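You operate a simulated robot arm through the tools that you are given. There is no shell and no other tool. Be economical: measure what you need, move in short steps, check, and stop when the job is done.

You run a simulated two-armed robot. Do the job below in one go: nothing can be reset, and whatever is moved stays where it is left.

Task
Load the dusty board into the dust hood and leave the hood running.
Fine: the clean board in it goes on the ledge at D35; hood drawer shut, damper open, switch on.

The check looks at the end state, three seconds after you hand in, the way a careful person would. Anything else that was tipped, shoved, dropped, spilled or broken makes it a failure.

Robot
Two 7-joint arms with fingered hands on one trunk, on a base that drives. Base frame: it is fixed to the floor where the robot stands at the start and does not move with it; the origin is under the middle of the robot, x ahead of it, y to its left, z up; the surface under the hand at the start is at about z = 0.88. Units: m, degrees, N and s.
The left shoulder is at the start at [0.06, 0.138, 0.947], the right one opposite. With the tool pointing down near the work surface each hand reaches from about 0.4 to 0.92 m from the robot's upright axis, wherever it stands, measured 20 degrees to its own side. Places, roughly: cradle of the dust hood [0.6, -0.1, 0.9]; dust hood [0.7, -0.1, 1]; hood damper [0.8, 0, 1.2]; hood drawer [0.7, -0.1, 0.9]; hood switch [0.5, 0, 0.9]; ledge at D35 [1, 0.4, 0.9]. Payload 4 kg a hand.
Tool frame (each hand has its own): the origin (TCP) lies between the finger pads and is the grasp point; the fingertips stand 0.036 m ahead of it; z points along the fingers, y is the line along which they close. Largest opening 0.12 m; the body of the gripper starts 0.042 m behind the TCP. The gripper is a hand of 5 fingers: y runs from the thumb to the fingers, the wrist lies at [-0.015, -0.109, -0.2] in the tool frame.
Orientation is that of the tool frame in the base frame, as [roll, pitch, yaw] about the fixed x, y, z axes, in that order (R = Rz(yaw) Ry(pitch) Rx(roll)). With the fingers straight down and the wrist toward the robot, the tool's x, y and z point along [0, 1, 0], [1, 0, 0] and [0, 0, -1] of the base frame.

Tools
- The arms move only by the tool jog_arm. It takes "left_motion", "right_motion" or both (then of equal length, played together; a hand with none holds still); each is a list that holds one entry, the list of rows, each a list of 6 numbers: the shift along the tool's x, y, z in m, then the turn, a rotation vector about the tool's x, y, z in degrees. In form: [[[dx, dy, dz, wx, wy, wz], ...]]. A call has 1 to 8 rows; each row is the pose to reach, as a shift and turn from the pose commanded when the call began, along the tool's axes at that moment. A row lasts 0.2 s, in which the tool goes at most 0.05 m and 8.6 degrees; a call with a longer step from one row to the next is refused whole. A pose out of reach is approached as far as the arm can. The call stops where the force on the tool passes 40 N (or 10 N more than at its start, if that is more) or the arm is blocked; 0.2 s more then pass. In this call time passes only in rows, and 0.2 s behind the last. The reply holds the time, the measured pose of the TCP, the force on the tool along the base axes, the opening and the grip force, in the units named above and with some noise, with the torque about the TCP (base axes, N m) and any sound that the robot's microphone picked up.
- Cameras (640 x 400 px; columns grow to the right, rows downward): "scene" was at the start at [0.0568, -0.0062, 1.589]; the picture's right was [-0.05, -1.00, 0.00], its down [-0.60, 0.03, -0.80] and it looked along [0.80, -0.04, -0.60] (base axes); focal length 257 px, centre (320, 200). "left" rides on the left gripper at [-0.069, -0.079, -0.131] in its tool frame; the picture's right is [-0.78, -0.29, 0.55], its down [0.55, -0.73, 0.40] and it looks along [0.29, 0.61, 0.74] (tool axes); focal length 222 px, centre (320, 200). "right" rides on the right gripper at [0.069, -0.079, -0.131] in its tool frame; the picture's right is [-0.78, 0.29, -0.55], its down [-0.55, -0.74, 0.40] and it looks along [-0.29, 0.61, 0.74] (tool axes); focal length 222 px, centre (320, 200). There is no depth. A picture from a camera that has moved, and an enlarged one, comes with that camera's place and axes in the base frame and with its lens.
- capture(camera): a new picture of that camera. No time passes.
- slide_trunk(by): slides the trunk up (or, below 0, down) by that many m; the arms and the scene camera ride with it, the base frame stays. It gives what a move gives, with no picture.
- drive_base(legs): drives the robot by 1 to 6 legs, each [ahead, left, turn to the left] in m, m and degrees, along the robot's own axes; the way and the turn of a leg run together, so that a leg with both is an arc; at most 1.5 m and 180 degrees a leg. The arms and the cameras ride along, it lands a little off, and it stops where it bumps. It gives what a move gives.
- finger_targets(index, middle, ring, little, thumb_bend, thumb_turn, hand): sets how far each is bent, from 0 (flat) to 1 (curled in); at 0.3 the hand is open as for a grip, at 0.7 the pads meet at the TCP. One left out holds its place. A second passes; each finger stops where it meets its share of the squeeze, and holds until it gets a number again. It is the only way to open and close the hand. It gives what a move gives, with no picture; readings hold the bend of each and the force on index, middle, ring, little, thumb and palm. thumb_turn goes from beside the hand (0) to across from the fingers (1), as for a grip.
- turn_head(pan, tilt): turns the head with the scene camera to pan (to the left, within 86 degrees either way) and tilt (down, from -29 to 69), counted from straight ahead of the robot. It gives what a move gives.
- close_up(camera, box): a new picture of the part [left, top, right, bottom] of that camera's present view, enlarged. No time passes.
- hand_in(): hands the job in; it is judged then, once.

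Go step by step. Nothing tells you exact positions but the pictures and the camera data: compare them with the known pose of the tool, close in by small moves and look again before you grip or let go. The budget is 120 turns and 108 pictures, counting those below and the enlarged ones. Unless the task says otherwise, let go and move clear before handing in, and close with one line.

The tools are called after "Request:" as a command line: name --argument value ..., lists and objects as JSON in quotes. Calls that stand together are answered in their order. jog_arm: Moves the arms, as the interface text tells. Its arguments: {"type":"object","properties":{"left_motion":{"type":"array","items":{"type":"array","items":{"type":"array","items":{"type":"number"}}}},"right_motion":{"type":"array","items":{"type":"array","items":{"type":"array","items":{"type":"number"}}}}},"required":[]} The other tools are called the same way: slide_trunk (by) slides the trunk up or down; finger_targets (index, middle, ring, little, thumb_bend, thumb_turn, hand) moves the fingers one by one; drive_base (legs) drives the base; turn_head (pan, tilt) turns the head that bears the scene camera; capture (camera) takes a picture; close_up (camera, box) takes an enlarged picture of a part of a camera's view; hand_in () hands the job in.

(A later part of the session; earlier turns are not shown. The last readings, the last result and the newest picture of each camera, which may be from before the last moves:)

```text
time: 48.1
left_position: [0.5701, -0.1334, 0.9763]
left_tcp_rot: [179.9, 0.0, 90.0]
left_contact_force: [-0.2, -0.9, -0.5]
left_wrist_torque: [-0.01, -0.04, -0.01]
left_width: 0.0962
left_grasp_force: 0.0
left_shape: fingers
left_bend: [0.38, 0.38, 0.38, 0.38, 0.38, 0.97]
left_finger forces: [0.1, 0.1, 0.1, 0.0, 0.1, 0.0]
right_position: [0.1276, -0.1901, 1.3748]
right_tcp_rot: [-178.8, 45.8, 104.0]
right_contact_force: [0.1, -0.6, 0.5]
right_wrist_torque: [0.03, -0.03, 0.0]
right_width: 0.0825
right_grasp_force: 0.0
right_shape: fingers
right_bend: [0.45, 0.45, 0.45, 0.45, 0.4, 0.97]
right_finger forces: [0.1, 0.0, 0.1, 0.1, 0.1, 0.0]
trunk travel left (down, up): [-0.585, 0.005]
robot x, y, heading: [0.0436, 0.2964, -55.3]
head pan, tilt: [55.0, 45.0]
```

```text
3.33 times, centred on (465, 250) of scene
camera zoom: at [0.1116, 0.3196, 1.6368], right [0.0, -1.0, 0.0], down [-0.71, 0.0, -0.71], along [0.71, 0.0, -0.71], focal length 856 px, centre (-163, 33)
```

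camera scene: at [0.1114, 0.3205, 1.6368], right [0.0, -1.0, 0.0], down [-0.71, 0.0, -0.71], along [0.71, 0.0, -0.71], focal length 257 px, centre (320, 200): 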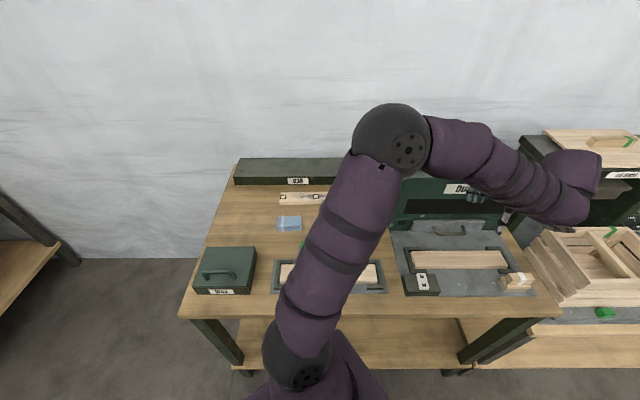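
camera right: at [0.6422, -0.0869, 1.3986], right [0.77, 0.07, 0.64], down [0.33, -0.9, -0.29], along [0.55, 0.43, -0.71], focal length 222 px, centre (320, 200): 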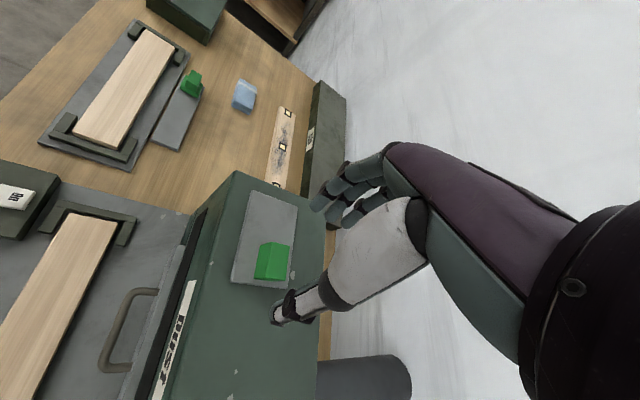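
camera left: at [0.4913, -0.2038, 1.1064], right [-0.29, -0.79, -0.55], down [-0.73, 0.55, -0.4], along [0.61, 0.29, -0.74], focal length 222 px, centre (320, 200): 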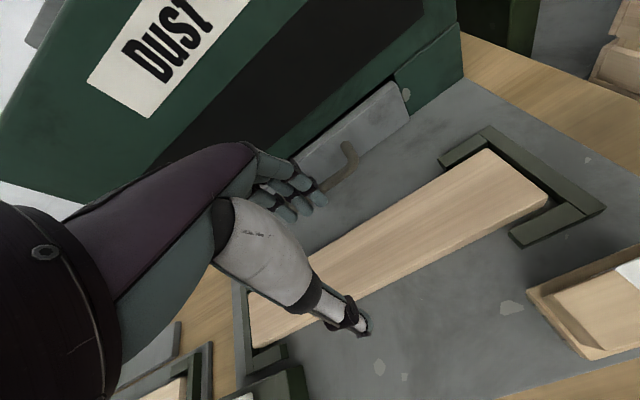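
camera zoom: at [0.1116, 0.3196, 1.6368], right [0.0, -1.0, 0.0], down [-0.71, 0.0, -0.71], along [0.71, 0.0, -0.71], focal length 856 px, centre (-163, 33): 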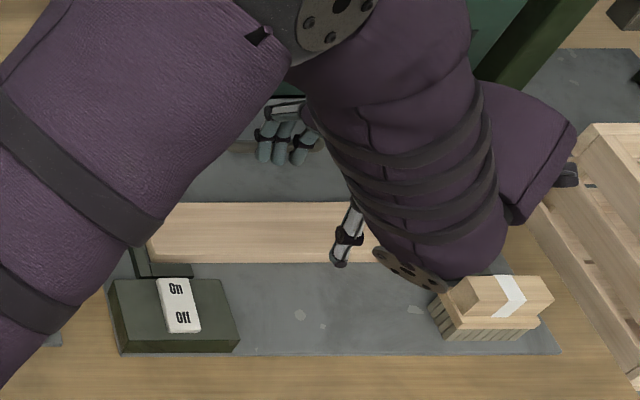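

Thumb is in front and fingers behind the board. I lower the last 4.7 cm and close.

Request:
jog_arm --left_motion '[[[0, 0, 0.02, 0, 0, 0], [0, 0, 0.04, 0, 0, 0], [0, 0, 0.048, 0, 0, 0]]]'

Request:
finger_targets --hand "left" --index 0.66 --middle 0.66 --ring 0.66 --little 0.66 --thumb_bend 0.66

Request:
capture --camera "left"

```text
time: 48.9
left_position: [0.5685, -0.1335, 0.9275]
left_tcp_rot: [180.0, 0.0, 90.1]
left_contact_force: [-0.4, 0.1, 0.7]
left_wrist_torque: [-0.01, 0.03, -0.02]
left_width: 0.0964
left_grasp_force: 0.1
left_shape: fingers
left_bend: [0.38, 0.38, 0.38, 0.38, 0.38, 0.97]
left_finger forces: [0.0, 0.0, 0.1, 0.0, 0.0, 0.0]
right_position: [0.1271, -0.1882, 1.3742]
right_tcp_rot: [-178.8, 45.8, 104.0]
right_contact_force: [0.1, -0.4, 0.1]
right_wrist_torque: [0.0, 0.02, 0.01]
right_width: 0.0825
right_grasp_force: 0.1
right_shape: fingers
right_bend: [0.45, 0.45, 0.45, 0.45, 0.4, 0.97]
right_finger forces: [0.1, 0.0, 0.1, 0.0, 0.0, 0.0]
trunk travel left (down, up): [-0.585, 0.005]
robot x, y, heading: [0.0489, 0.2963, -55.6]
head pan, tilt: [55.0, 45.0]
```

```text
time: 49.9
left_position: [0.5713, -0.1319, 0.9306]
left_tcp_rot: [179.7, 0.2, 90.1]
left_contact_force: [18.3, -2.7, 14.0]
left_wrist_torque: [0.01, -1.26, -0.57]
left_width: 0.0543
left_grasp_force: 30.7
left_shape: fingers
left_bend: [0.58, 0.57, 0.58, 0.66, 0.54, 0.97]
left_finger forces: [13.7, 21.0, 10.9, 0.1, 16.3, 0.0]
right_position: [0.1279, -0.1876, 1.3741]
right_tcp_rot: [-178.5, 46.0, 104.2]
right_contact_force: [-0.4, -0.4, -1.3]
right_wrist_torque: [0.01, 0.02, 0.05]
right_width: 0.0826
right_grasp_force: 0.1
right_shape: fingers
right_bend: [0.45, 0.45, 0.45, 0.45, 0.4, 0.97]
right_finger forces: [0.1, 0.0, 0.0, 0.0, 0.1, 0.0]
trunk travel left (down, up): [-0.585, 0.005]
robot x, y, heading: [0.0467, 0.297, -55.3]
head pan, tilt: [55.0, 45.0]
```

```text
50 pictures are left
camera left: at [0.4925, -0.2035, 1.0599], right [-0.29, -0.79, -0.55], down [-0.73, 0.55, -0.4], along [0.61, 0.29, -0.74], focal length 222 px, centre (320, 200)
```

left: 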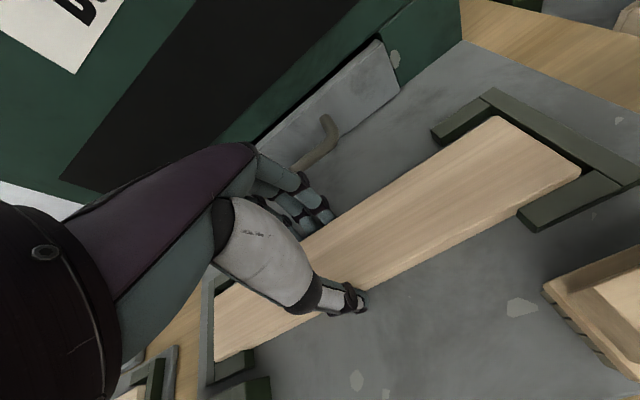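

The board is gripped at 0.054 m width. I lift 6 cm and check that it stays level.

Request:
jog_arm --left_motion '[[[0, 0, -0.01, 0, 0, 0], [0, 0, -0.025, 0, 0, 0], [0, 0, -0.04, 0, 0, 0], [0, 0, -0.06, 0, 0, 0]]]'

Request:
capture --camera "left"

Request:
capture --camera "scene"

```text
time: 50.9
left_position: [0.5669, -0.132, 0.9873]
left_tcp_rot: [-180.0, 0.0, 89.9]
left_contact_force: [-0.4, -0.1, -1.4]
left_wrist_torque: [0.0, 0.0, -0.01]
left_width: 0.0546
left_grasp_force: 18.5
left_shape: fingers
left_bend: [0.59, 0.61, 0.62, 0.66, 0.54, 0.94]
left_finger forces: [8.1, 6.3, 4.4, 0.0, 18.7, 0.1]
right_position: [0.1266, -0.1886, 1.3736]
right_tcp_rot: [-178.8, 45.9, 104.0]
right_contact_force: [-0.8, 0.6, 0.2]
right_wrist_torque: [-0.04, -0.01, 0.02]
right_width: 0.0823
right_grasp_force: 0.1
right_shape: fingers
right_bend: [0.45, 0.45, 0.45, 0.45, 0.4, 0.97]
right_finger forces: [0.0, 0.0, 0.0, 0.0, 0.1, 0.0]
trunk travel left (down, up): [-0.585, 0.005]
robot x, y, heading: [0.0477, 0.2961, -55.2]
head pan, tilt: [55.0, 45.0]
```

```text
49 pictures are left
camera left: at [0.4895, -0.2026, 1.1182], right [-0.29, -0.78, -0.55], down [-0.73, 0.55, -0.4], along [0.61, 0.29, -0.74], focal length 222 px, centre (320, 200)
```

left: 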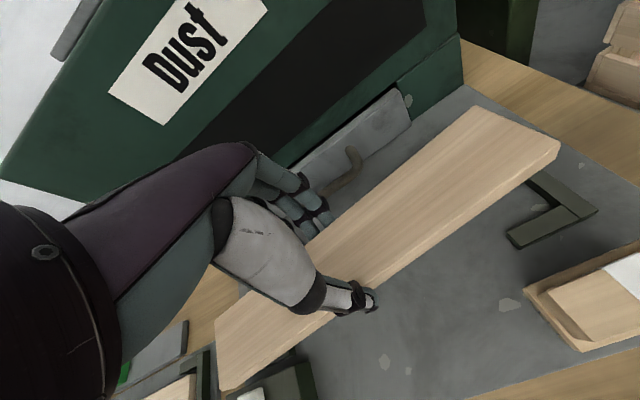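

```text
48 pictures are left
camera scene: at [0.1107, 0.3206, 1.6368], right [0.0, -1.0, 0.0], down [-0.71, 0.0, -0.71], along [0.71, 0.0, -0.71], focal length 257 px, centre (320, 200)
```

scene: 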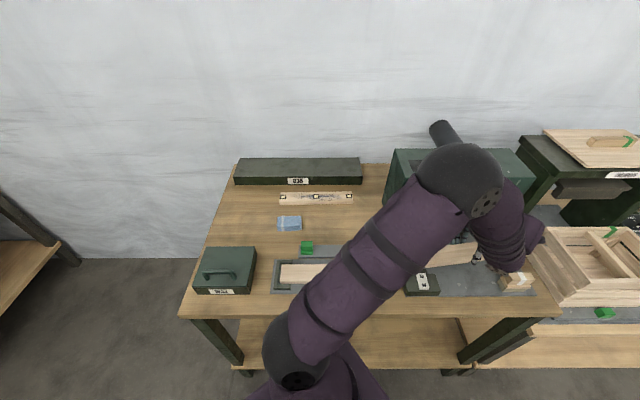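

Board is held level and free of the cradle. I raise it and carry it left over the bench.

Request:
jog_arm --left_motion '[[[0, 0, -0.04, 0, 0, 0], [0, 0, -0.08, 0, 0, 0], [0, 0, -0.12, 0, 0, 0], [0.045, 0, -0.125, 0, 0, 0], [0.09, 0, -0.125, 0, 0, 0], [0.135, 0, -0.125, 0, 0, 0], [0.18, 0, -0.125, 0, 0, 0], [0.225, 0, -0.125, 0, 0, 0]]]'

Request:
jog_arm --left_motion '[[[0.045, 0.005, 0, 0, 0, 0], [0.09, 0.01, 0, 0, 0, 0], [0.135, 0.02, 0, 0, 0, 0], [0.18, 0.03, 0, 0, 0, 0], [0.22, 0.05, 0, 0, 0, 0], [0.26, 0.08, 0, 0, 0, 0], [0.3, 0.11, 0, 0, 0, 0], [0.33, 0.145, 0, 0, 0, 0]]]'

Request:
capture --camera "scene"

Request:
capture --camera "left"

```text
time: 52.7
left_position: [0.5683, 0.0968, 1.111]
left_tcp_rot: [-180.0, 0.0, 89.9]
left_contact_force: [0.2, 0.9, -1.0]
left_wrist_torque: [-0.03, 0.01, -0.03]
left_width: 0.0544
left_grasp_force: 18.4
left_shape: fingers
left_bend: [0.59, 0.61, 0.62, 0.66, 0.54, 0.94]
left_finger forces: [7.9, 6.3, 4.2, 0.0, 18.2, 0.0]
right_position: [0.1272, -0.1872, 1.3751]
right_tcp_rot: [-178.7, 45.9, 104.0]
right_contact_force: [0.5, 0.1, 0.9]
right_wrist_torque: [0.0, 0.02, -0.01]
right_width: 0.0826
right_grasp_force: 0.1
right_shape: fingers
right_bend: [0.45, 0.45, 0.45, 0.45, 0.4, 0.97]
right_finger forces: [0.0, 0.1, 0.0, 0.1, 0.0, 0.0]
trunk travel left (down, up): [-0.585, 0.005]
robot x, y, heading: [0.0472, 0.2995, -55.2]
head pan, tilt: [55.0, 45.0]
```

```text
time: 54.7
left_position: [0.7109, 0.2689, 1.1523]
left_tcp_rot: [175.4, 4.6, 72.5]
left_contact_force: [-1.3, 0.1, -1.1]
left_wrist_torque: [0.02, -0.07, -0.01]
left_width: 0.0539
left_grasp_force: 19.0
left_shape: fingers
left_bend: [0.59, 0.61, 0.62, 0.66, 0.54, 0.94]
left_finger forces: [8.0, 6.3, 4.7, 0.1, 18.9, 0.0]
left hand out of reach, approached as far as the arm can: row 2, 3, 4, 5, 6
right_position: [0.1241, -0.1887, 1.3736]
right_tcp_rot: [-179.1, 45.9, 103.8]
right_contact_force: [-0.5, -0.9, 0.7]
right_wrist_torque: [0.02, -0.08, 0.04]
right_width: 0.0826
right_grasp_force: 0.1
right_shape: fingers
right_bend: [0.45, 0.45, 0.45, 0.45, 0.4, 0.97]
right_finger forces: [0.0, 0.0, 0.0, 0.0, 0.0, 0.0]
trunk travel left (down, up): [-0.585, 0.005]
robot x, y, heading: [0.0495, 0.2971, -55.2]
head pan, tilt: [55.0, 45.0]
stopped in row 8 (left hand): the arm was blocked; the commanded pose is now the measured one
```

```text
47 pictures are left
camera scene: at [0.1079, 0.3205, 1.637], right [0.0, -1.0, 0.0], down [-0.71, 0.0, -0.71], along [0.71, 0.0, -0.71], focal length 257 px, centre (320, 200)
```

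scene: 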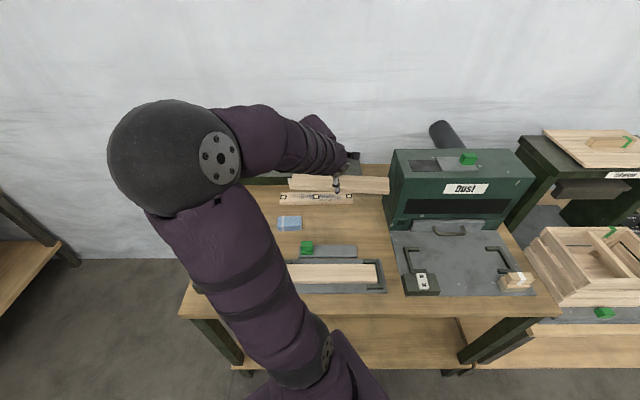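

```text
46 pictures are left
camera left: at [0.608, 0.238, 1.2803], right [-0.48, -0.71, -0.5], down [-0.51, 0.7, -0.5], along [0.71, 0.02, -0.71], focal length 222 px, centre (320, 200)
```

left: 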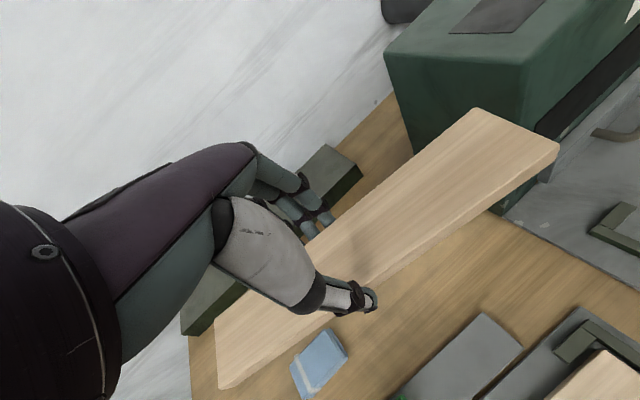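

The board is still held well; the arm was only cramped close to the body. I continue outward toward the ledge, squaring the hand again.

Request:
jog_arm --left_motion '[[[0.034, 0.019, 0.005, 0.6, 1.2, -3.5], [0.067, 0.037, 0.01, 1.3, 2.4, -7.0], [0.101, 0.056, 0.014, 1.9, 3.6, -10.4], [0.134, 0.074, 0.019, 2.6, 4.8, -13.9], [0.168, 0.093, 0.024, 3.2, 6.0, -17.4]]]'

Request:
capture --camera "scene"

```text
time: 55.9
left_position: [0.8536, 0.3983, 1.1178]
left_tcp_rot: [179.5, -0.8, 90.3]
left_contact_force: [0.7, 0.0, -1.2]
left_wrist_torque: [-0.02, 0.01, -0.03]
left_width: 0.0542
left_grasp_force: 18.4
left_shape: fingers
left_bend: [0.59, 0.61, 0.62, 0.66, 0.54, 0.94]
left_finger forces: [7.9, 6.1, 4.5, 0.1, 18.5, 0.0]
right_position: [0.1281, -0.1882, 1.3742]
right_tcp_rot: [-178.7, 45.7, 104.0]
right_contact_force: [-0.7, 1.2, 0.9]
right_wrist_torque: [0.01, 0.01, -0.01]
right_width: 0.0824
right_grasp_force: 0.2
right_shape: fingers
right_bend: [0.45, 0.45, 0.45, 0.45, 0.4, 0.97]
right_finger forces: [0.0, 0.0, 0.0, 0.0, 0.1, 0.1]
trunk travel left (down, up): [-0.585, 0.005]
robot x, y, heading: [0.0503, 0.2963, -55.5]
head pan, tilt: [55.0, 45.0]
```

```text
45 pictures are left
camera scene: at [0.1135, 0.3205, 1.6367], right [0.0, -1.0, 0.0], down [-0.71, 0.0, -0.71], along [0.71, 0.0, -0.71], focal length 257 px, centre (320, 200)
```

scene: 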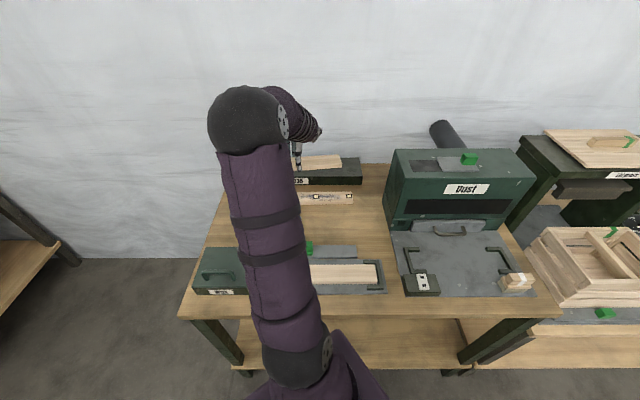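

Squared at (0.854, 0.398, 1.118). The ledge top is z≈0.928, x 0.962–1.102. I go ahead to above it and lower to 5 cm over.

Request:
jog_arm --left_motion '[[[0.003, 0.04, 0.0, 0.2, -0.3, 0], [0.006, 0.08, 0.0, 0.5, -0.8, 0], [0.009, 0.12, 0.01, 0.5, -0.8, 0], [0.012, 0.156, 0.03, 0.5, -0.8, 0], [0.012, 0.156, 0.065, 0.5, -0.8, 0], [0.012, 0.156, 0.1, 0.5, -0.8, 0]]]'

Request:
capture --camera "left"

Request:
close_up --camera "scene" --box '[225, 110, 385, 210]'

```text
time: 57.3
left_position: [1.0089, 0.4133, 1.0181]
left_tcp_rot: [180.0, 0.2, 90.4]
left_contact_force: [-0.3, -0.6, -1.0]
left_wrist_torque: [0.03, -0.04, 0.02]
left_width: 0.0538
left_grasp_force: 17.7
left_shape: fingers
left_bend: [0.59, 0.61, 0.62, 0.66, 0.54, 0.94]
left_finger forces: [7.9, 6.0, 4.2, 0.1, 18.0, 0.1]
right_position: [0.1289, -0.1871, 1.3739]
right_tcp_rot: [-178.7, 45.8, 104.2]
right_contact_force: [1.1, -0.2, -0.1]
right_wrist_torque: [0.01, 0.02, -0.03]
right_width: 0.0827
right_grasp_force: 0.1
right_shape: fingers
right_bend: [0.45, 0.45, 0.45, 0.45, 0.4, 0.97]
right_finger forces: [0.0, 0.0, 0.1, 0.0, 0.0, 0.1]
trunk travel left (down, up): [-0.585, 0.005]
robot x, y, heading: [0.0461, 0.2964, -55.3]
head pan, tilt: [55.0, 45.0]
```

```text
44 pictures are left
camera left: at [0.9313, 0.3421, 1.1496], right [-0.29, -0.79, -0.55], down [-0.74, 0.55, -0.4], along [0.61, 0.29, -0.74], focal length 222 px, centre (320, 200)
```

left: 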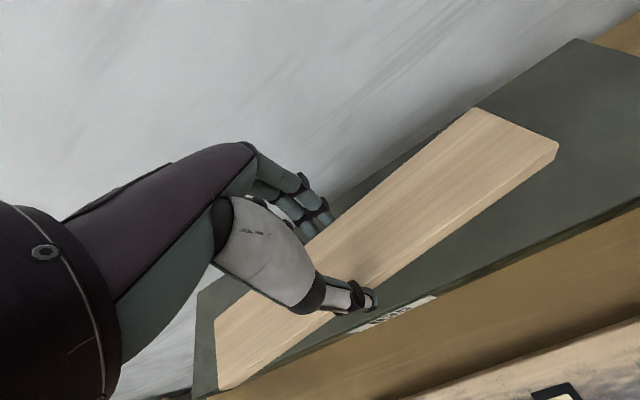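

```text
4.00 times, centred on (305, 160) of scene
camera zoom: at [0.1136, 0.3201, 1.6367], right [0.0, -1.0, 0.0], down [-0.71, 0.0, -0.71], along [0.71, 0.0, -0.71], focal length 1027 px, centre (380, 360)
```

zoom: 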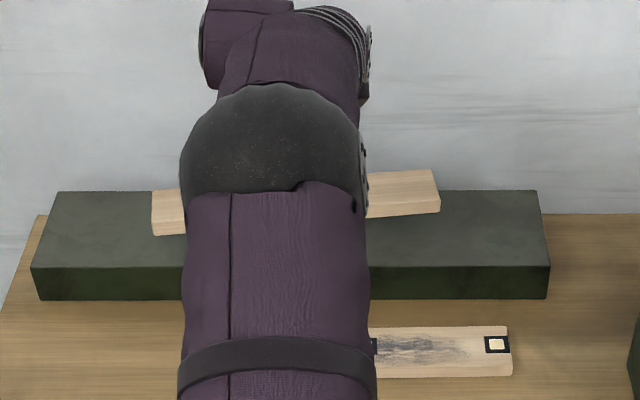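

The board is about 5° askew in the hand. I correct the yaw, go 2 cm deeper over the ledge, and lower in small steps toward contact.

Request:
jog_arm --left_motion '[[[0, 0.01, 0, 0, 0, 2.5], [0, 0.02, 0, 0, 0, 5], [0, 0.02, 0.015, 0, 0, 5], [0, 0.02, 0.028, 0, 0, 5]]]'

Request:
capture --camera "left"

Request:
close_up --camera "scene" --box '[225, 110, 385, 210]'

```text
time: 58.3
left_position: [1.0304, 0.4134, 0.9925]
left_tcp_rot: [180.0, 0.1, 85.2]
left_contact_force: [0.4, 0.4, -2.1]
left_wrist_torque: [-0.01, -0.01, 0.0]
left_width: 0.0535
left_grasp_force: 18.2
left_shape: fingers
left_bend: [0.59, 0.61, 0.62, 0.66, 0.54, 0.94]
left_finger forces: [7.7, 6.0, 4.3, 0.0, 18.0, 0.1]
right_position: [0.1281, -0.1884, 1.374]
right_tcp_rot: [-178.7, 45.8, 104.1]
right_contact_force: [0.0, 0.5, -0.1]
right_wrist_torque: [0.02, 0.0, 0.02]
right_width: 0.0825
right_grasp_force: 0.1
right_shape: fingers
right_bend: [0.45, 0.45, 0.45, 0.45, 0.4, 0.97]
right_finger forces: [0.0, 0.0, 0.0, 0.0, 0.0, 0.1]
trunk travel left (down, up): [-0.585, 0.005]
robot x, y, heading: [0.0506, 0.2987, -55.2]
head pan, tilt: [55.0, 45.0]
```

```text
42 pictures are left
camera left: at [0.9456, 0.3503, 1.1227], right [-0.35, -0.76, -0.55], down [-0.69, 0.61, -0.4], along [0.63, 0.23, -0.74], focal length 222 px, centre (320, 200)
```

left: 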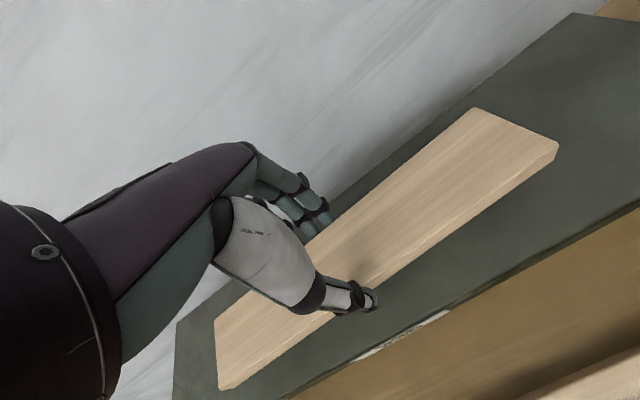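

```text
4.00 times, centred on (305, 160) of scene
camera zoom: at [0.1124, 0.3201, 1.6368], right [0.0, -1.0, 0.0], down [-0.71, 0.0, -0.71], along [0.71, 0.0, -0.71], focal length 1027 px, centre (380, 360)
```

zoom: 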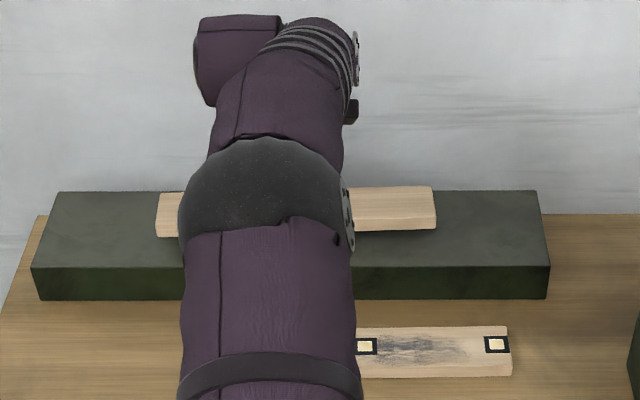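

Nearly parallel and about 1 cm above the ledge. I lower the rest in fine steps.

Request:
jog_arm --left_motion '[[[0, 0, 0.005, 0, 0, 0], [0, 0, 0.01, 0, 0, 0], [0, 0, 0.015, 0, 0, 0]]]'

Request:
close_up --camera "left" --box '[160, 80, 640, 400]'

```text
time: 59.1
left_position: [1.0313, 0.4143, 0.9768]
left_tcp_rot: [-179.9, 0.1, 85.2]
left_contact_force: [0.0, -0.6, -1.0]
left_wrist_torque: [0.02, -0.02, 0.05]
left_width: 0.0538
left_grasp_force: 18.0
left_shape: fingers
left_bend: [0.59, 0.61, 0.62, 0.66, 0.54, 0.94]
left_finger forces: [7.8, 6.0, 4.2, 0.1, 18.0, 0.0]
right_position: [0.1272, -0.1883, 1.3739]
right_tcp_rot: [-178.8, 45.8, 104.1]
right_contact_force: [0.4, -0.7, 0.2]
right_wrist_torque: [0.0, 0.0, 0.01]
right_width: 0.0825
right_grasp_force: 0.1
right_shape: fingers
right_bend: [0.45, 0.45, 0.45, 0.45, 0.4, 0.97]
right_finger forces: [0.0, 0.1, 0.1, 0.0, 0.1, 0.0]
trunk travel left (down, up): [-0.585, 0.005]
robot x, y, heading: [0.0478, 0.2984, -55.1]
head pan, tilt: [55.0, 45.0]
```

```text
1.25 times, centred on (400, 240) of left
camera zoom: at [0.9468, 0.3499, 1.1076], right [-0.35, -0.76, -0.55], down [-0.69, 0.61, -0.4], along [0.63, 0.23, -0.74], focal length 278 px, centre (220, 150)
```

zoom: 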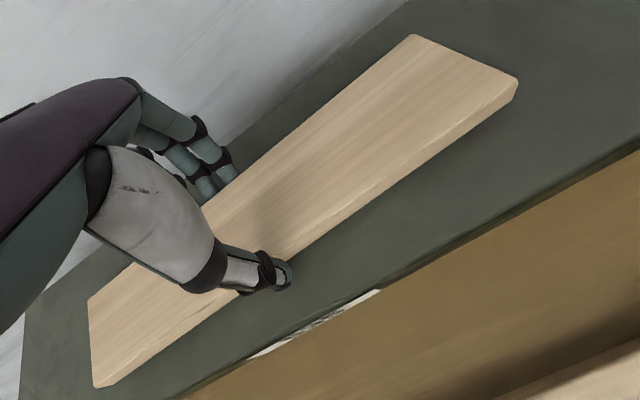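

No contact yet; a few more millimetres.

Request:
jog_arm --left_motion '[[[0, 0, 0.003, 0, 0, 0], [0, 0, 0.006, 0, 0, 0], [0, 0, 0.009, 0, 0, 0]]]'

```text
time: 59.9
left_position: [1.0314, 0.4128, 0.9719]
left_tcp_rot: [179.7, 0.1, 85.3]
left_contact_force: [0.2, -0.9, 6.7]
left_wrist_torque: [-0.04, -0.22, -0.06]
left_width: 0.0534
left_grasp_force: 21.9
left_shape: fingers
left_bend: [0.59, 0.61, 0.62, 0.66, 0.54, 0.94]
left_finger forces: [10.7, 9.2, 4.2, 0.1, 19.6, 0.0]
right_position: [0.1265, -0.1889, 1.3739]
right_tcp_rot: [-178.9, 45.9, 104.0]
right_contact_force: [0.4, 0.5, 0.1]
right_wrist_torque: [0.0, 0.01, -0.03]
right_width: 0.0825
right_grasp_force: 0.0
right_shape: fingers
right_bend: [0.45, 0.45, 0.45, 0.45, 0.4, 0.97]
right_finger forces: [0.0, 0.0, 0.0, 0.0, 0.0, 0.1]
trunk travel left (down, up): [-0.585, 0.005]
robot x, y, heading: [0.0466, 0.298, -55.4]
head pan, tilt: [55.0, 45.0]
```

The board has touched the ledge. I open the fingers, lift straight up and check.

Request:
finger_targets --hand "left" --index 0.38 --middle 0.38 --ring 0.38 --little 0.38 --thumb_bend 0.38

Request:
jog_arm --left_motion '[[[0, 0, -0.02, 0, 0, 0], [0, 0, -0.06, 0, 0, 0], [0, 0, -0.1, 0, 0, 0], [0, -0.04, -0.11, 0, 0, 0], [0, -0.085, -0.11, 0, 0, 0], [0, -0.13, -0.11, 0, 0, 0]]]'

Request:
capture --camera "left"

Request:
close_up --camera "scene" --box '[225, 110, 385, 230]'

```text
time: 60.9
left_position: [1.0287, 0.4149, 0.9699]
left_tcp_rot: [180.0, 0.1, 85.2]
left_contact_force: [-2.3, 0.0, 5.1]
left_wrist_torque: [-0.01, -0.18, 0.03]
left_width: 0.0951
left_grasp_force: 2.7
left_shape: fingers
left_bend: [0.38, 0.39, 0.38, 0.38, 0.38, 0.97]
left_finger forces: [1.1, 3.6, 0.0, 0.0, 0.1, 0.0]
right_position: [0.1278, -0.1886, 1.3741]
right_tcp_rot: [-178.8, 45.7, 104.1]
right_contact_force: [-0.7, 0.1, 0.5]
right_wrist_torque: [0.02, 0.01, -0.04]
right_width: 0.0826
right_grasp_force: 0.1
right_shape: fingers
right_bend: [0.45, 0.45, 0.45, 0.45, 0.4, 0.97]
right_finger forces: [0.1, 0.1, 0.0, 0.0, 0.1, 0.1]
trunk travel left (down, up): [-0.585, 0.005]
robot x, y, heading: [0.0515, 0.2983, -55.5]
head pan, tilt: [55.0, 45.0]
```

```text
time: 62.3
left_position: [0.8992, 0.4263, 1.0801]
left_tcp_rot: [179.8, 0.1, 85.3]
left_contact_force: [0.4, 0.5, 0.0]
left_wrist_torque: [0.02, -0.06, 0.02]
left_width: 0.0958
left_grasp_force: 0.1
left_shape: fingers
left_bend: [0.38, 0.38, 0.38, 0.38, 0.38, 0.97]
left_finger forces: [0.0, 0.0, 0.0, 0.1, 0.1, 0.0]
right_position: [0.1251, -0.1906, 1.3736]
right_tcp_rot: [-178.8, 46.0, 103.9]
right_contact_force: [-0.7, -0.5, -0.8]
right_wrist_torque: [-0.01, -0.04, 0.0]
right_width: 0.0827
right_grasp_force: 0.1
right_shape: fingers
right_bend: [0.45, 0.45, 0.45, 0.45, 0.4, 0.97]
right_finger forces: [0.0, 0.0, 0.0, 0.1, 0.1, 0.0]
trunk travel left (down, up): [-0.585, 0.005]
robot x, y, heading: [0.0514, 0.298, -55.5]
head pan, tilt: [55.0, 45.0]
```

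```text
39 pictures are left
camera left: at [0.8146, 0.3624, 1.2106], right [-0.35, -0.76, -0.55], down [-0.69, 0.61, -0.4], along [0.64, 0.23, -0.74], focal length 222 px, centre (320, 200)
```

left: 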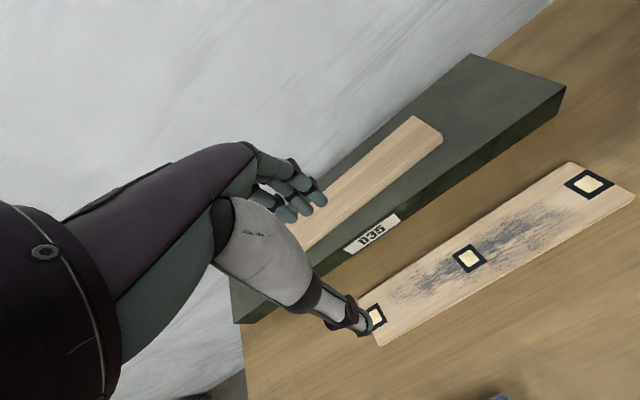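

```text
3.33 times, centred on (305, 170) of scene
camera zoom: at [0.1101, 0.3201, 1.6368], right [0.0, -1.0, 0.0], down [-0.71, 0.0, -0.71], along [0.71, 0.0, -0.71], focal length 856 px, centre (370, 300)
```

zoom: 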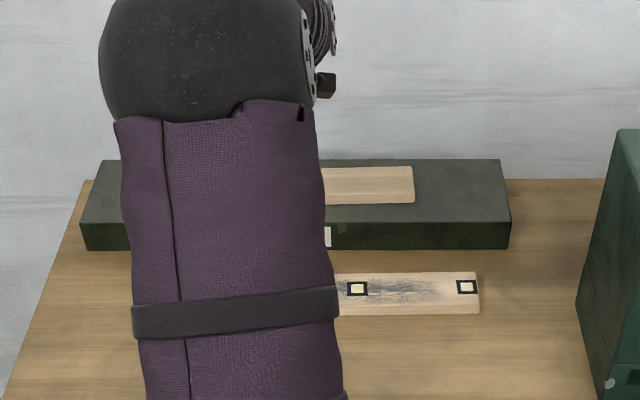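

The clean board lies flat on the ledge. Next the dusty board: centre about (0.870, 0.336), top z≈0.90. I move the open hand over it.

Request:
jog_arm --left_motion '[[[-0.03, -0.007, 0.01, 0, 0, -2], [-0.06, -0.014, 0.03, 0, 0, -4], [-0.092, -0.0215, 0.05, 0, 0, -6], [-0.092, -0.0215, 0.08, 0, 0, -6], [-0.092, -0.0215, 0.105, 0, 0, -6]]]'

Request:
capture --camera "left"

Request:
close_up --camera "scene" --box '[225, 110, 385, 230]'

```text
time: 63.5
left_position: [0.8742, 0.3347, 0.9751]
left_tcp_rot: [180.0, 0.1, 91.3]
left_contact_force: [0.3, 0.0, -0.1]
left_wrist_torque: [0.0, -0.02, -0.01]
left_width: 0.0955
left_grasp_force: 0.1
left_shape: fingers
left_bend: [0.38, 0.38, 0.38, 0.38, 0.38, 0.97]
left_finger forces: [0.0, 0.0, 0.0, 0.0, 0.0, 0.1]
right_position: [0.1285, -0.1893, 1.3735]
right_tcp_rot: [-179.0, 45.8, 104.0]
right_contact_force: [0.1, -0.3, 0.0]
right_wrist_torque: [0.0, -0.02, -0.01]
right_width: 0.0826
right_grasp_force: 0.2
right_shape: fingers
right_bend: [0.45, 0.45, 0.45, 0.45, 0.4, 0.97]
right_finger forces: [0.0, 0.0, 0.1, 0.1, 0.1, 0.0]
trunk travel left (down, up): [-0.585, 0.005]
robot x, y, heading: [0.0514, 0.2997, -55.2]
head pan, tilt: [55.0, 45.0]
```

```text
37 pictures are left
camera left: at [0.7969, 0.2624, 1.1048], right [-0.27, -0.79, -0.55], down [-0.75, 0.53, -0.4], along [0.61, 0.3, -0.74], focal length 222 px, centre (320, 200)
```

left: 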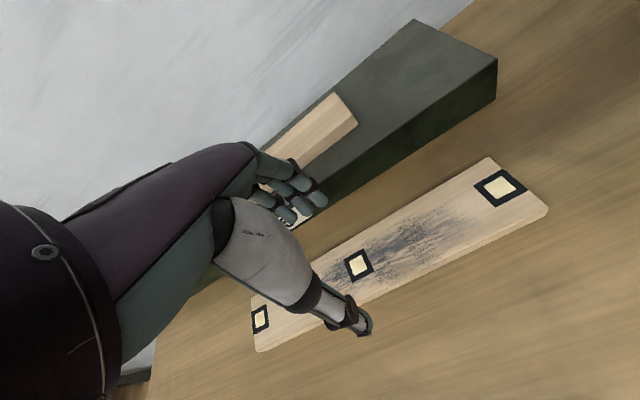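

```text
3.33 times, centred on (305, 170) of scene
camera zoom: at [0.1121, 0.3194, 1.6368], right [0.0, -1.0, 0.0], down [-0.71, 0.0, -0.71], along [0.71, 0.0, -0.71], focal length 856 px, centre (370, 300)
```

zoom: 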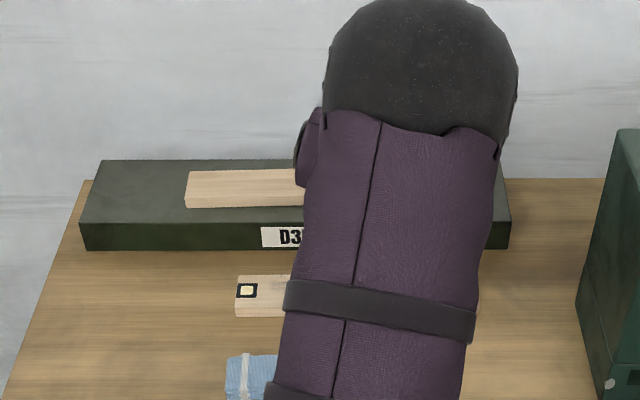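

The centre mark measures (0.871, 0.331), matching the TCP. I lower and close.

Request:
jog_arm --left_motion '[[[-0.002, -0.003, 0.02, 0, 0, 0], [-0.002, -0.003, 0.04, 0, 0, 0], [-0.002, -0.003, 0.051, 0, 0, 0]]]'

Request:
finger_targets --hand "left" --index 0.66 --middle 0.66 --ring 0.66 --little 0.66 --thumb_bend 0.66

Request:
jog_arm --left_motion '[[[0, 0, -0.01, 0, 0, 0], [0, 0, -0.03, 0, 0, 0], [0, 0, -0.06, 0, 0, 0]]]'

Request:
capture --camera "left"

```text
time: 64.3
left_position: [0.8686, 0.3327, 0.9215]
left_tcp_rot: [-180.0, 0.2, 91.2]
left_contact_force: [0.0, 0.1, 0.3]
left_wrist_torque: [0.0, 0.01, -0.02]
left_width: 0.0958
left_grasp_force: 0.0
left_shape: fingers
left_bend: [0.38, 0.38, 0.38, 0.38, 0.38, 0.97]
left_finger forces: [0.0, 0.0, 0.0, 0.1, 0.1, 0.0]
right_position: [0.1279, -0.1888, 1.3746]
right_tcp_rot: [-178.9, 45.8, 104.0]
right_contact_force: [0.1, 0.0, 0.0]
right_wrist_torque: [-0.03, -0.01, 0.0]
right_width: 0.0826
right_grasp_force: 0.0
right_shape: fingers
right_bend: [0.45, 0.45, 0.45, 0.45, 0.4, 0.97]
right_finger forces: [0.0, 0.1, 0.0, 0.0, 0.0, 0.0]
trunk travel left (down, up): [-0.585, 0.005]
robot x, y, heading: [0.0479, 0.2971, -55.3]
head pan, tilt: [55.0, 45.0]
```

```text
time: 65.3
left_position: [0.8683, 0.3317, 0.921]
left_tcp_rot: [180.0, 0.2, 91.4]
left_contact_force: [0.3, 0.1, 0.2]
left_wrist_torque: [-0.03, 0.0, 0.04]
left_width: 0.0548
left_grasp_force: 19.4
left_shape: fingers
left_bend: [0.59, 0.6, 0.62, 0.66, 0.53, 0.94]
left_finger forces: [8.0, 6.7, 4.5, 0.0, 19.1, 0.0]
right_position: [0.1273, -0.189, 1.3744]
right_tcp_rot: [-178.8, 45.8, 104.1]
right_contact_force: [-0.1, 0.1, -1.0]
right_wrist_torque: [-0.02, 0.01, 0.02]
right_width: 0.0827
right_grasp_force: 0.1
right_shape: fingers
right_bend: [0.45, 0.45, 0.45, 0.45, 0.4, 0.97]
right_finger forces: [0.0, 0.0, 0.0, 0.0, 0.1, 0.0]
trunk travel left (down, up): [-0.585, 0.005]
robot x, y, heading: [0.0498, 0.2937, -55.6]
head pan, tilt: [55.0, 45.0]
```

```text
time: 66.1
left_position: [0.8656, 0.3325, 0.9817]
left_tcp_rot: [-180.0, 0.1, 91.3]
left_contact_force: [0.2, -0.1, -1.0]
left_wrist_torque: [-0.04, -0.03, 0.0]
left_width: 0.0546
left_grasp_force: 18.8
left_shape: fingers
left_bend: [0.59, 0.6, 0.62, 0.66, 0.53, 0.94]
left_finger forces: [8.1, 6.5, 4.5, 0.0, 19.0, 0.0]
right_position: [0.1271, -0.1889, 1.374]
right_tcp_rot: [-178.9, 45.8, 103.9]
right_contact_force: [-0.1, 0.0, -0.1]
right_wrist_torque: [0.01, -0.03, -0.01]
right_width: 0.0826
right_grasp_force: 0.0
right_shape: fingers
right_bend: [0.45, 0.45, 0.45, 0.45, 0.4, 0.97]
right_finger forces: [0.0, 0.0, 0.1, 0.0, 0.0, 0.1]
trunk travel left (down, up): [-0.585, 0.005]
robot x, y, heading: [0.0511, 0.2973, -55.3]
head pan, tilt: [55.0, 45.0]
```

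```text
35 pictures are left
camera left: at [0.7893, 0.2604, 1.1127], right [-0.27, -0.79, -0.55], down [-0.75, 0.53, -0.4], along [0.61, 0.3, -0.74], focal length 222 px, centre (320, 200)
```

left: 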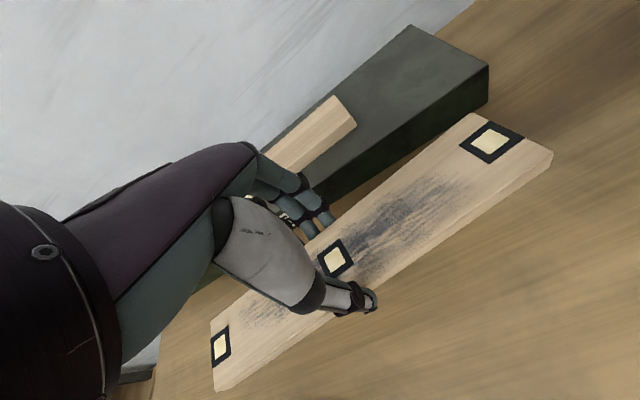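

The dusty board is held. I lift it well up and back the robot 12 cm from the bench to give the arm room.

Request:
jog_arm --left_motion '[[[0, 0, -0.04, 0, 0, 0], [0, 0, -0.08, 0, 0, 0], [0, -0.02, -0.12, 0, 0, 0], [0, -0.04, -0.14, 0, 0, 0]]]'

Request:
drive_base --legs '[[-0.068, -0.0987, 0]]'

Request:
capture --camera "scene"

```text
time: 67.1
left_position: [0.8273, 0.3329, 1.123]
left_tcp_rot: [-180.0, 0.2, 91.4]
left_contact_force: [-0.3, 0.1, -2.0]
left_wrist_torque: [0.0, -0.05, -0.01]
left_width: 0.0544
left_grasp_force: 19.5
left_shape: fingers
left_bend: [0.59, 0.61, 0.62, 0.66, 0.53, 0.94]
left_finger forces: [7.9, 6.5, 4.6, 0.0, 19.0, 0.0]
right_position: [0.1271, -0.1902, 1.3726]
right_tcp_rot: [-178.9, 45.7, 104.0]
right_contact_force: [-0.3, 0.8, -0.5]
right_wrist_torque: [0.03, 0.02, 0.01]
right_width: 0.0825
right_grasp_force: 0.2
right_shape: fingers
right_bend: [0.45, 0.45, 0.45, 0.45, 0.4, 0.97]
right_finger forces: [0.0, 0.1, 0.1, 0.0, 0.0, 0.1]
trunk travel left (down, up): [-0.585, 0.005]
robot x, y, heading: [0.0435, 0.3021, -55.2]
head pan, tilt: [55.0, 45.0]
```

```text
time: 68.3
left_position: [0.7059, 0.3331, 1.1241]
left_tcp_rot: [179.9, 0.1, 91.3]
left_contact_force: [-0.3, -0.4, -0.8]
left_wrist_torque: [-0.02, -0.05, -0.02]
left_width: 0.0546
left_grasp_force: 18.9
left_shape: fingers
left_bend: [0.59, 0.61, 0.62, 0.66, 0.53, 0.94]
left_finger forces: [8.0, 6.6, 4.5, 0.0, 19.0, 0.0]
right_position: [0.0059, -0.1871, 1.3728]
right_tcp_rot: [-178.6, 45.8, 104.1]
right_contact_force: [0.3, -0.4, -0.3]
right_wrist_torque: [-0.01, -0.03, 0.05]
right_width: 0.0824
right_grasp_force: 0.0
right_shape: fingers
right_bend: [0.45, 0.45, 0.45, 0.45, 0.4, 0.97]
right_finger forces: [0.0, 0.0, 0.0, 0.0, 0.0, 0.0]
trunk travel left (down, up): [-0.585, 0.005]
robot x, y, heading: [-0.0685, 0.295, -55.0]
head pan, tilt: [55.0, 45.0]
```

```text
34 pictures are left
camera scene: at [-0.0096, 0.3203, 1.6369], right [-0.01, -1.0, 0.0], down [-0.71, 0.0, -0.71], along [0.71, 0.0, -0.71], focal length 257 px, centre (320, 200)
```

scene: 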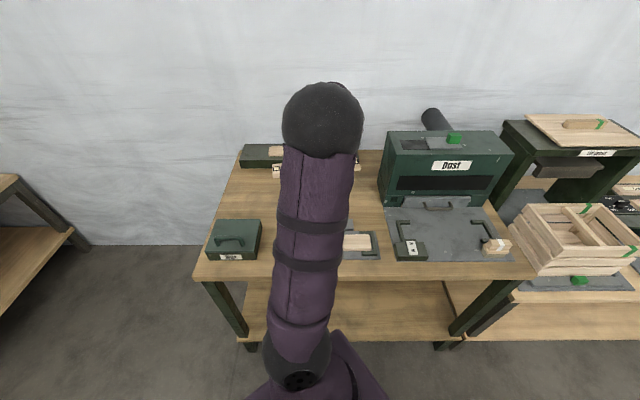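

Room enough now. I carry the board back to x≈0.57 and then right toward the cradle, correcting the yaw.

Request:
jog_arm --left_motion '[[[0, -0.045, 0, 0, 0, 1], [0, -0.09, 0, 0, 0, 2], [-0.015, -0.132, 0, 0, 0, 3], [-0.06, -0.135, 0, 0, 0, 4], [-0.105, -0.135, 0, 0, 0, 5], [-0.15, -0.135, 0, 0, 0, 6], [-0.195, -0.135, 0, 0, 0, 6], [-0.24, -0.135, 0, 0, 0, 6]]]'

Request:
capture --camera "scene"

```text
time: 70.1
left_position: [0.5788, 0.0879, 1.1256]
left_tcp_rot: [-180.0, 0.0, 85.2]
left_contact_force: [-1.0, -0.6, -1.4]
left_wrist_torque: [0.0, 0.0, 0.02]
left_width: 0.0541
left_grasp_force: 19.0
left_shape: fingers
left_bend: [0.59, 0.61, 0.62, 0.66, 0.53, 0.94]
left_finger forces: [8.0, 6.4, 4.4, 0.0, 18.7, 0.0]
right_position: [0.0082, -0.1901, 1.3732]
right_tcp_rot: [-178.8, 45.8, 104.0]
right_contact_force: [0.7, -0.7, -0.7]
right_wrist_torque: [0.0, -0.02, -0.03]
right_width: 0.0825
right_grasp_force: 0.1
right_shape: fingers
right_bend: [0.45, 0.45, 0.45, 0.45, 0.4, 0.97]
right_finger forces: [0.0, 0.1, 0.1, 0.1, 0.1, 0.0]
trunk travel left (down, up): [-0.585, 0.005]
robot x, y, heading: [-0.0749, 0.2994, -55.2]
head pan, tilt: [55.0, 45.0]
```

```text
33 pictures are left
camera scene: at [-0.0077, 0.3188, 1.6368], right [-0.01, -1.0, 0.0], down [-0.71, 0.0, -0.71], along [0.71, 0.0, -0.71], focal length 257 px, centre (320, 200)
```

scene: 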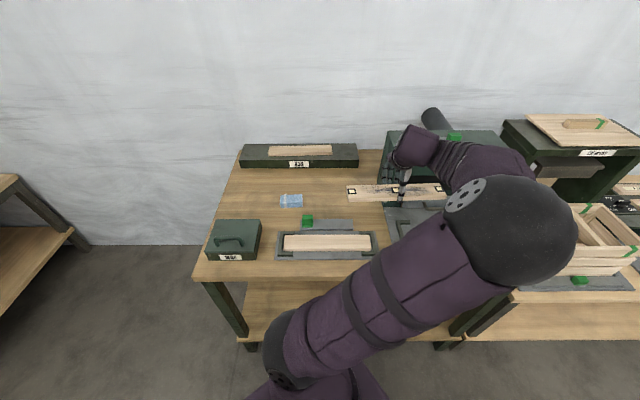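

Continue right to above the cradle and lower to about 7 cm above it.

Request:
jog_arm --left_motion '[[[-0.0433, 0.003, 0, 0, 0, 0], [-0.0866, 0.006, 0, 0, 0, 0], [-0.13, 0.009, 0, 0, 0, 0], [-0.1732, 0.012, 0, 0, 0, 0], [-0.2165, 0.015, 0, 0, 0, 0], [-0.2165, 0.015, 0.04, 0, 0, 0], [-0.2165, 0.015, 0.08, 0, 0, 0], [-0.2165, 0.015, 0.12, 0, 0, 0]]]'

Request:
capture --camera "left"

Request:
close_up --camera "scene" --box '[375, 170, 535, 270]'

```text
time: 71.9
left_position: [0.5763, -0.1277, 1.0007]
left_tcp_rot: [180.0, 0.2, 85.3]
left_contact_force: [0.8, 0.0, -0.6]
left_wrist_torque: [-0.01, 0.01, 0.01]
left_width: 0.0543
left_grasp_force: 18.6
left_shape: fingers
left_bend: [0.59, 0.61, 0.62, 0.66, 0.53, 0.94]
left_finger forces: [7.9, 6.3, 4.3, 0.1, 18.4, 0.1]
right_position: [0.0091, -0.1895, 1.3731]
right_tcp_rot: [-178.8, 45.8, 104.1]
right_contact_force: [0.3, 0.0, -0.4]
right_wrist_torque: [0.0, 0.05, 0.0]
right_width: 0.0824
right_grasp_force: 0.0
right_shape: fingers
right_bend: [0.45, 0.45, 0.45, 0.45, 0.4, 0.97]
right_finger forces: [0.0, 0.0, 0.1, 0.0, 0.1, 0.1]
trunk travel left (down, up): [-0.585, 0.005]
robot x, y, heading: [-0.0701, 0.2978, -55.2]
head pan, tilt: [55.0, 45.0]
```

```text
32 pictures are left
camera left: at [0.4924, -0.1923, 1.1324], right [-0.35, -0.76, -0.55], down [-0.69, 0.61, -0.4], along [0.63, 0.23, -0.74], focal length 222 px, centre (320, 200)
```

left: 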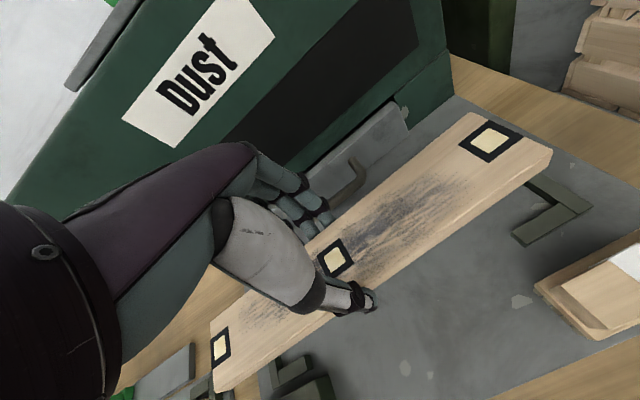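

```text
4.00 times, centred on (455, 220) of scene
camera zoom: at [-0.0069, 0.3197, 1.6368], right [-0.01, -1.0, 0.0], down [-0.71, 0.0, -0.71], along [0.71, 0.0, -0.71], focal length 1027 px, centre (-220, 120)
```

zoom: 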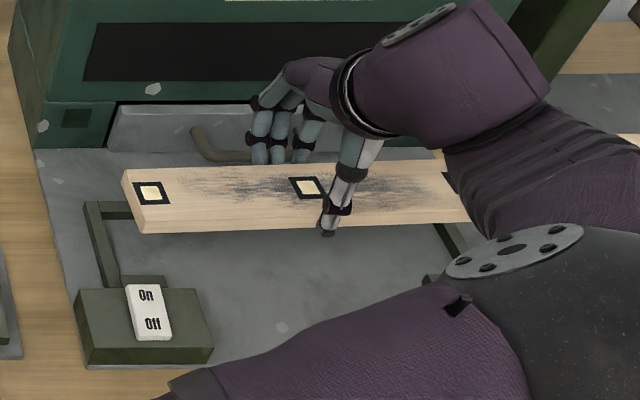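

The board is 3° off in yaw and centred at about (0.568, -0.131); the cradle centre is (0.570, -0.133). I correct and lower to just above the brackets.

Request:
jog_arm --left_motion '[[[-0.002, 0.002, 0.015, 0, 0, 3], [-0.002, 0.002, 0.03, 0, 0, 3], [-0.002, 0.002, 0.042, 0, 0, 3]]]'

Request:
close_up --camera "left" --box '[160, 80, 640, 400]'

Request:
close_up --camera "scene" --box '[375, 190, 505, 270]'

```text
time: 72.7
left_position: [0.5787, -0.1294, 0.9599]
left_tcp_rot: [179.9, 0.0, 82.3]
left_contact_force: [-0.2, 0.1, -1.3]
left_wrist_torque: [0.02, -0.02, 0.02]
left_width: 0.0545
left_grasp_force: 18.5
left_shape: fingers
left_bend: [0.59, 0.61, 0.62, 0.66, 0.53, 0.94]
left_finger forces: [7.9, 6.3, 4.3, 0.0, 18.5, 0.0]
right_position: [0.0085, -0.1892, 1.3749]
right_tcp_rot: [-178.7, 45.8, 104.1]
right_contact_force: [-1.0, -0.2, -0.1]
right_wrist_torque: [-0.02, 0.02, 0.03]
right_width: 0.0823
right_grasp_force: 0.0
right_shape: fingers
right_bend: [0.45, 0.45, 0.45, 0.45, 0.4, 0.97]
right_finger forces: [0.0, 0.1, 0.0, 0.0, 0.0, 0.1]
trunk travel left (down, up): [-0.585, 0.005]
robot x, y, heading: [-0.0694, 0.2969, -55.4]
head pan, tilt: [55.0, 45.0]
```

```text
1.25 times, centred on (400, 240) of left
camera zoom: at [0.4904, -0.1888, 1.0908], right [-0.39, -0.74, -0.55], down [-0.65, 0.64, -0.4], along [0.65, 0.2, -0.74], focal length 278 px, centre (220, 150)
```

zoom: 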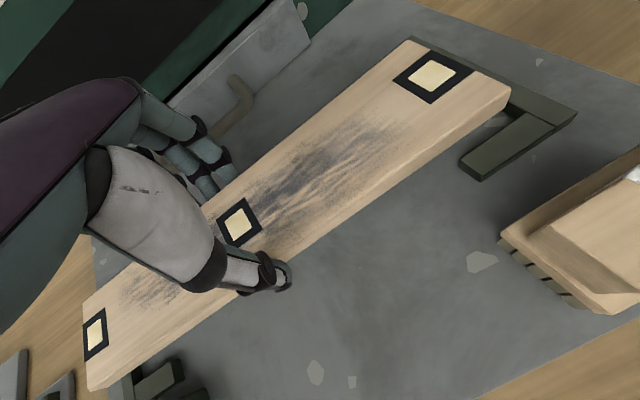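

```text
4.92 times, centred on (440, 230) of scene
camera zoom: at [-0.0072, 0.3198, 1.6368], right [-0.01, -1.0, 0.0], down [-0.71, 0.0, -0.71], along [0.71, 0.0, -0.71], focal length 1264 px, centre (-271, 52)
```

zoom: 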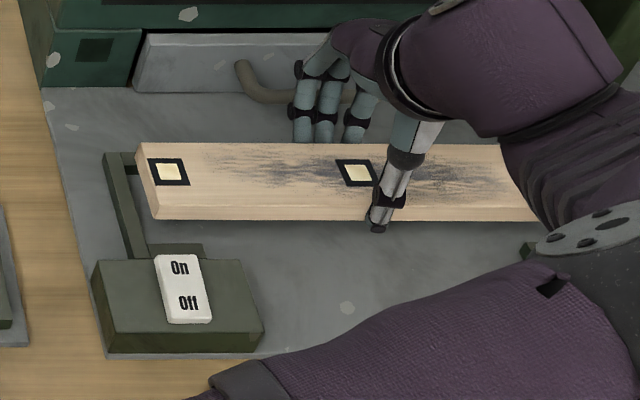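

The board is centred within millimetres; I nudge 2 mm right, take back 1° of yaw and lower into the brackets.

Request:
jog_arm --left_motion '[[[-0.002, 0.001, 0.0, 0, 0, -1], [-0.002, 0.001, 0.007, 0, 0, -1], [-0.002, 0.001, 0.014, 0, 0, -1]]]'

Request:
close_up --camera "left" --box '[160, 80, 640, 400]'

Request:
close_up --camera "scene" --box '[375, 190, 505, 270]'

```text
time: 73.5
left_position: [0.579, -0.1314, 0.9464]
left_tcp_rot: [-180.0, 0.0, 83.2]
left_contact_force: [0.1, -0.5, -1.9]
left_wrist_torque: [0.01, 0.04, 0.01]
left_width: 0.0543
left_grasp_force: 18.5
left_shape: fingers
left_bend: [0.59, 0.61, 0.62, 0.66, 0.53, 0.94]
left_finger forces: [7.9, 6.3, 4.3, 0.1, 18.4, 0.0]
right_position: [0.0089, -0.1874, 1.3737]
right_tcp_rot: [-178.7, 45.8, 104.1]
right_contact_force: [0.3, -1.0, -0.1]
right_wrist_torque: [0.0, 0.02, -0.02]
right_width: 0.0823
right_grasp_force: 0.1
right_shape: fingers
right_bend: [0.45, 0.45, 0.45, 0.45, 0.4, 0.97]
right_finger forces: [0.0, 0.0, 0.0, 0.0, 0.0, 0.1]
trunk travel left (down, up): [-0.585, 0.005]
robot x, y, heading: [-0.0732, 0.2996, -55.3]
head pan, tilt: [55.0, 45.0]
```

```text
1.25 times, centred on (400, 240) of left
camera zoom: at [0.4918, -0.1923, 1.0778], right [-0.38, -0.75, -0.55], down [-0.67, 0.63, -0.4], along [0.64, 0.21, -0.74], focal length 278 px, centre (220, 150)
```

zoom: 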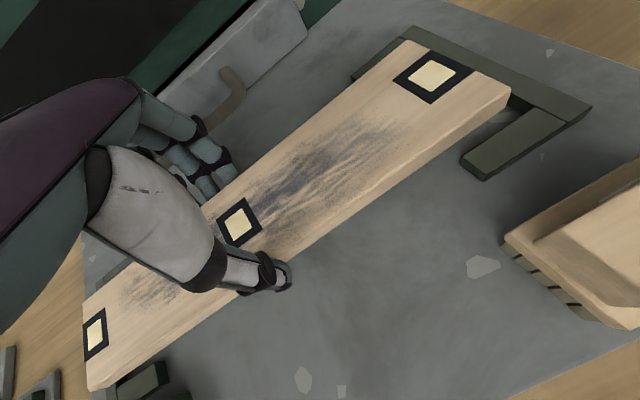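

```text
4.92 times, centred on (440, 230) of scene
camera zoom: at [-0.0074, 0.3198, 1.6368], right [-0.01, -1.0, 0.0], down [-0.71, 0.0, -0.71], along [0.71, 0.0, -0.71], focal length 1264 px, centre (-271, 52)
```

zoom: 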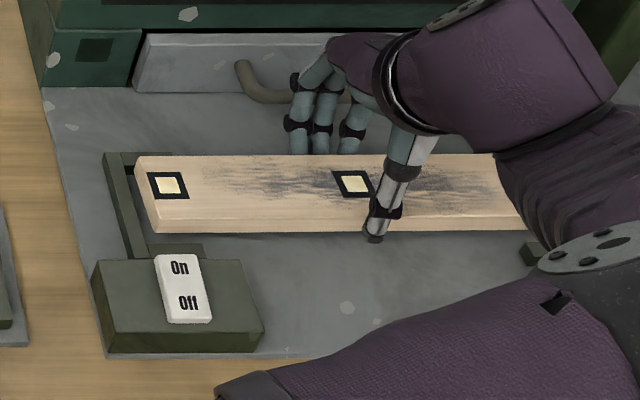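

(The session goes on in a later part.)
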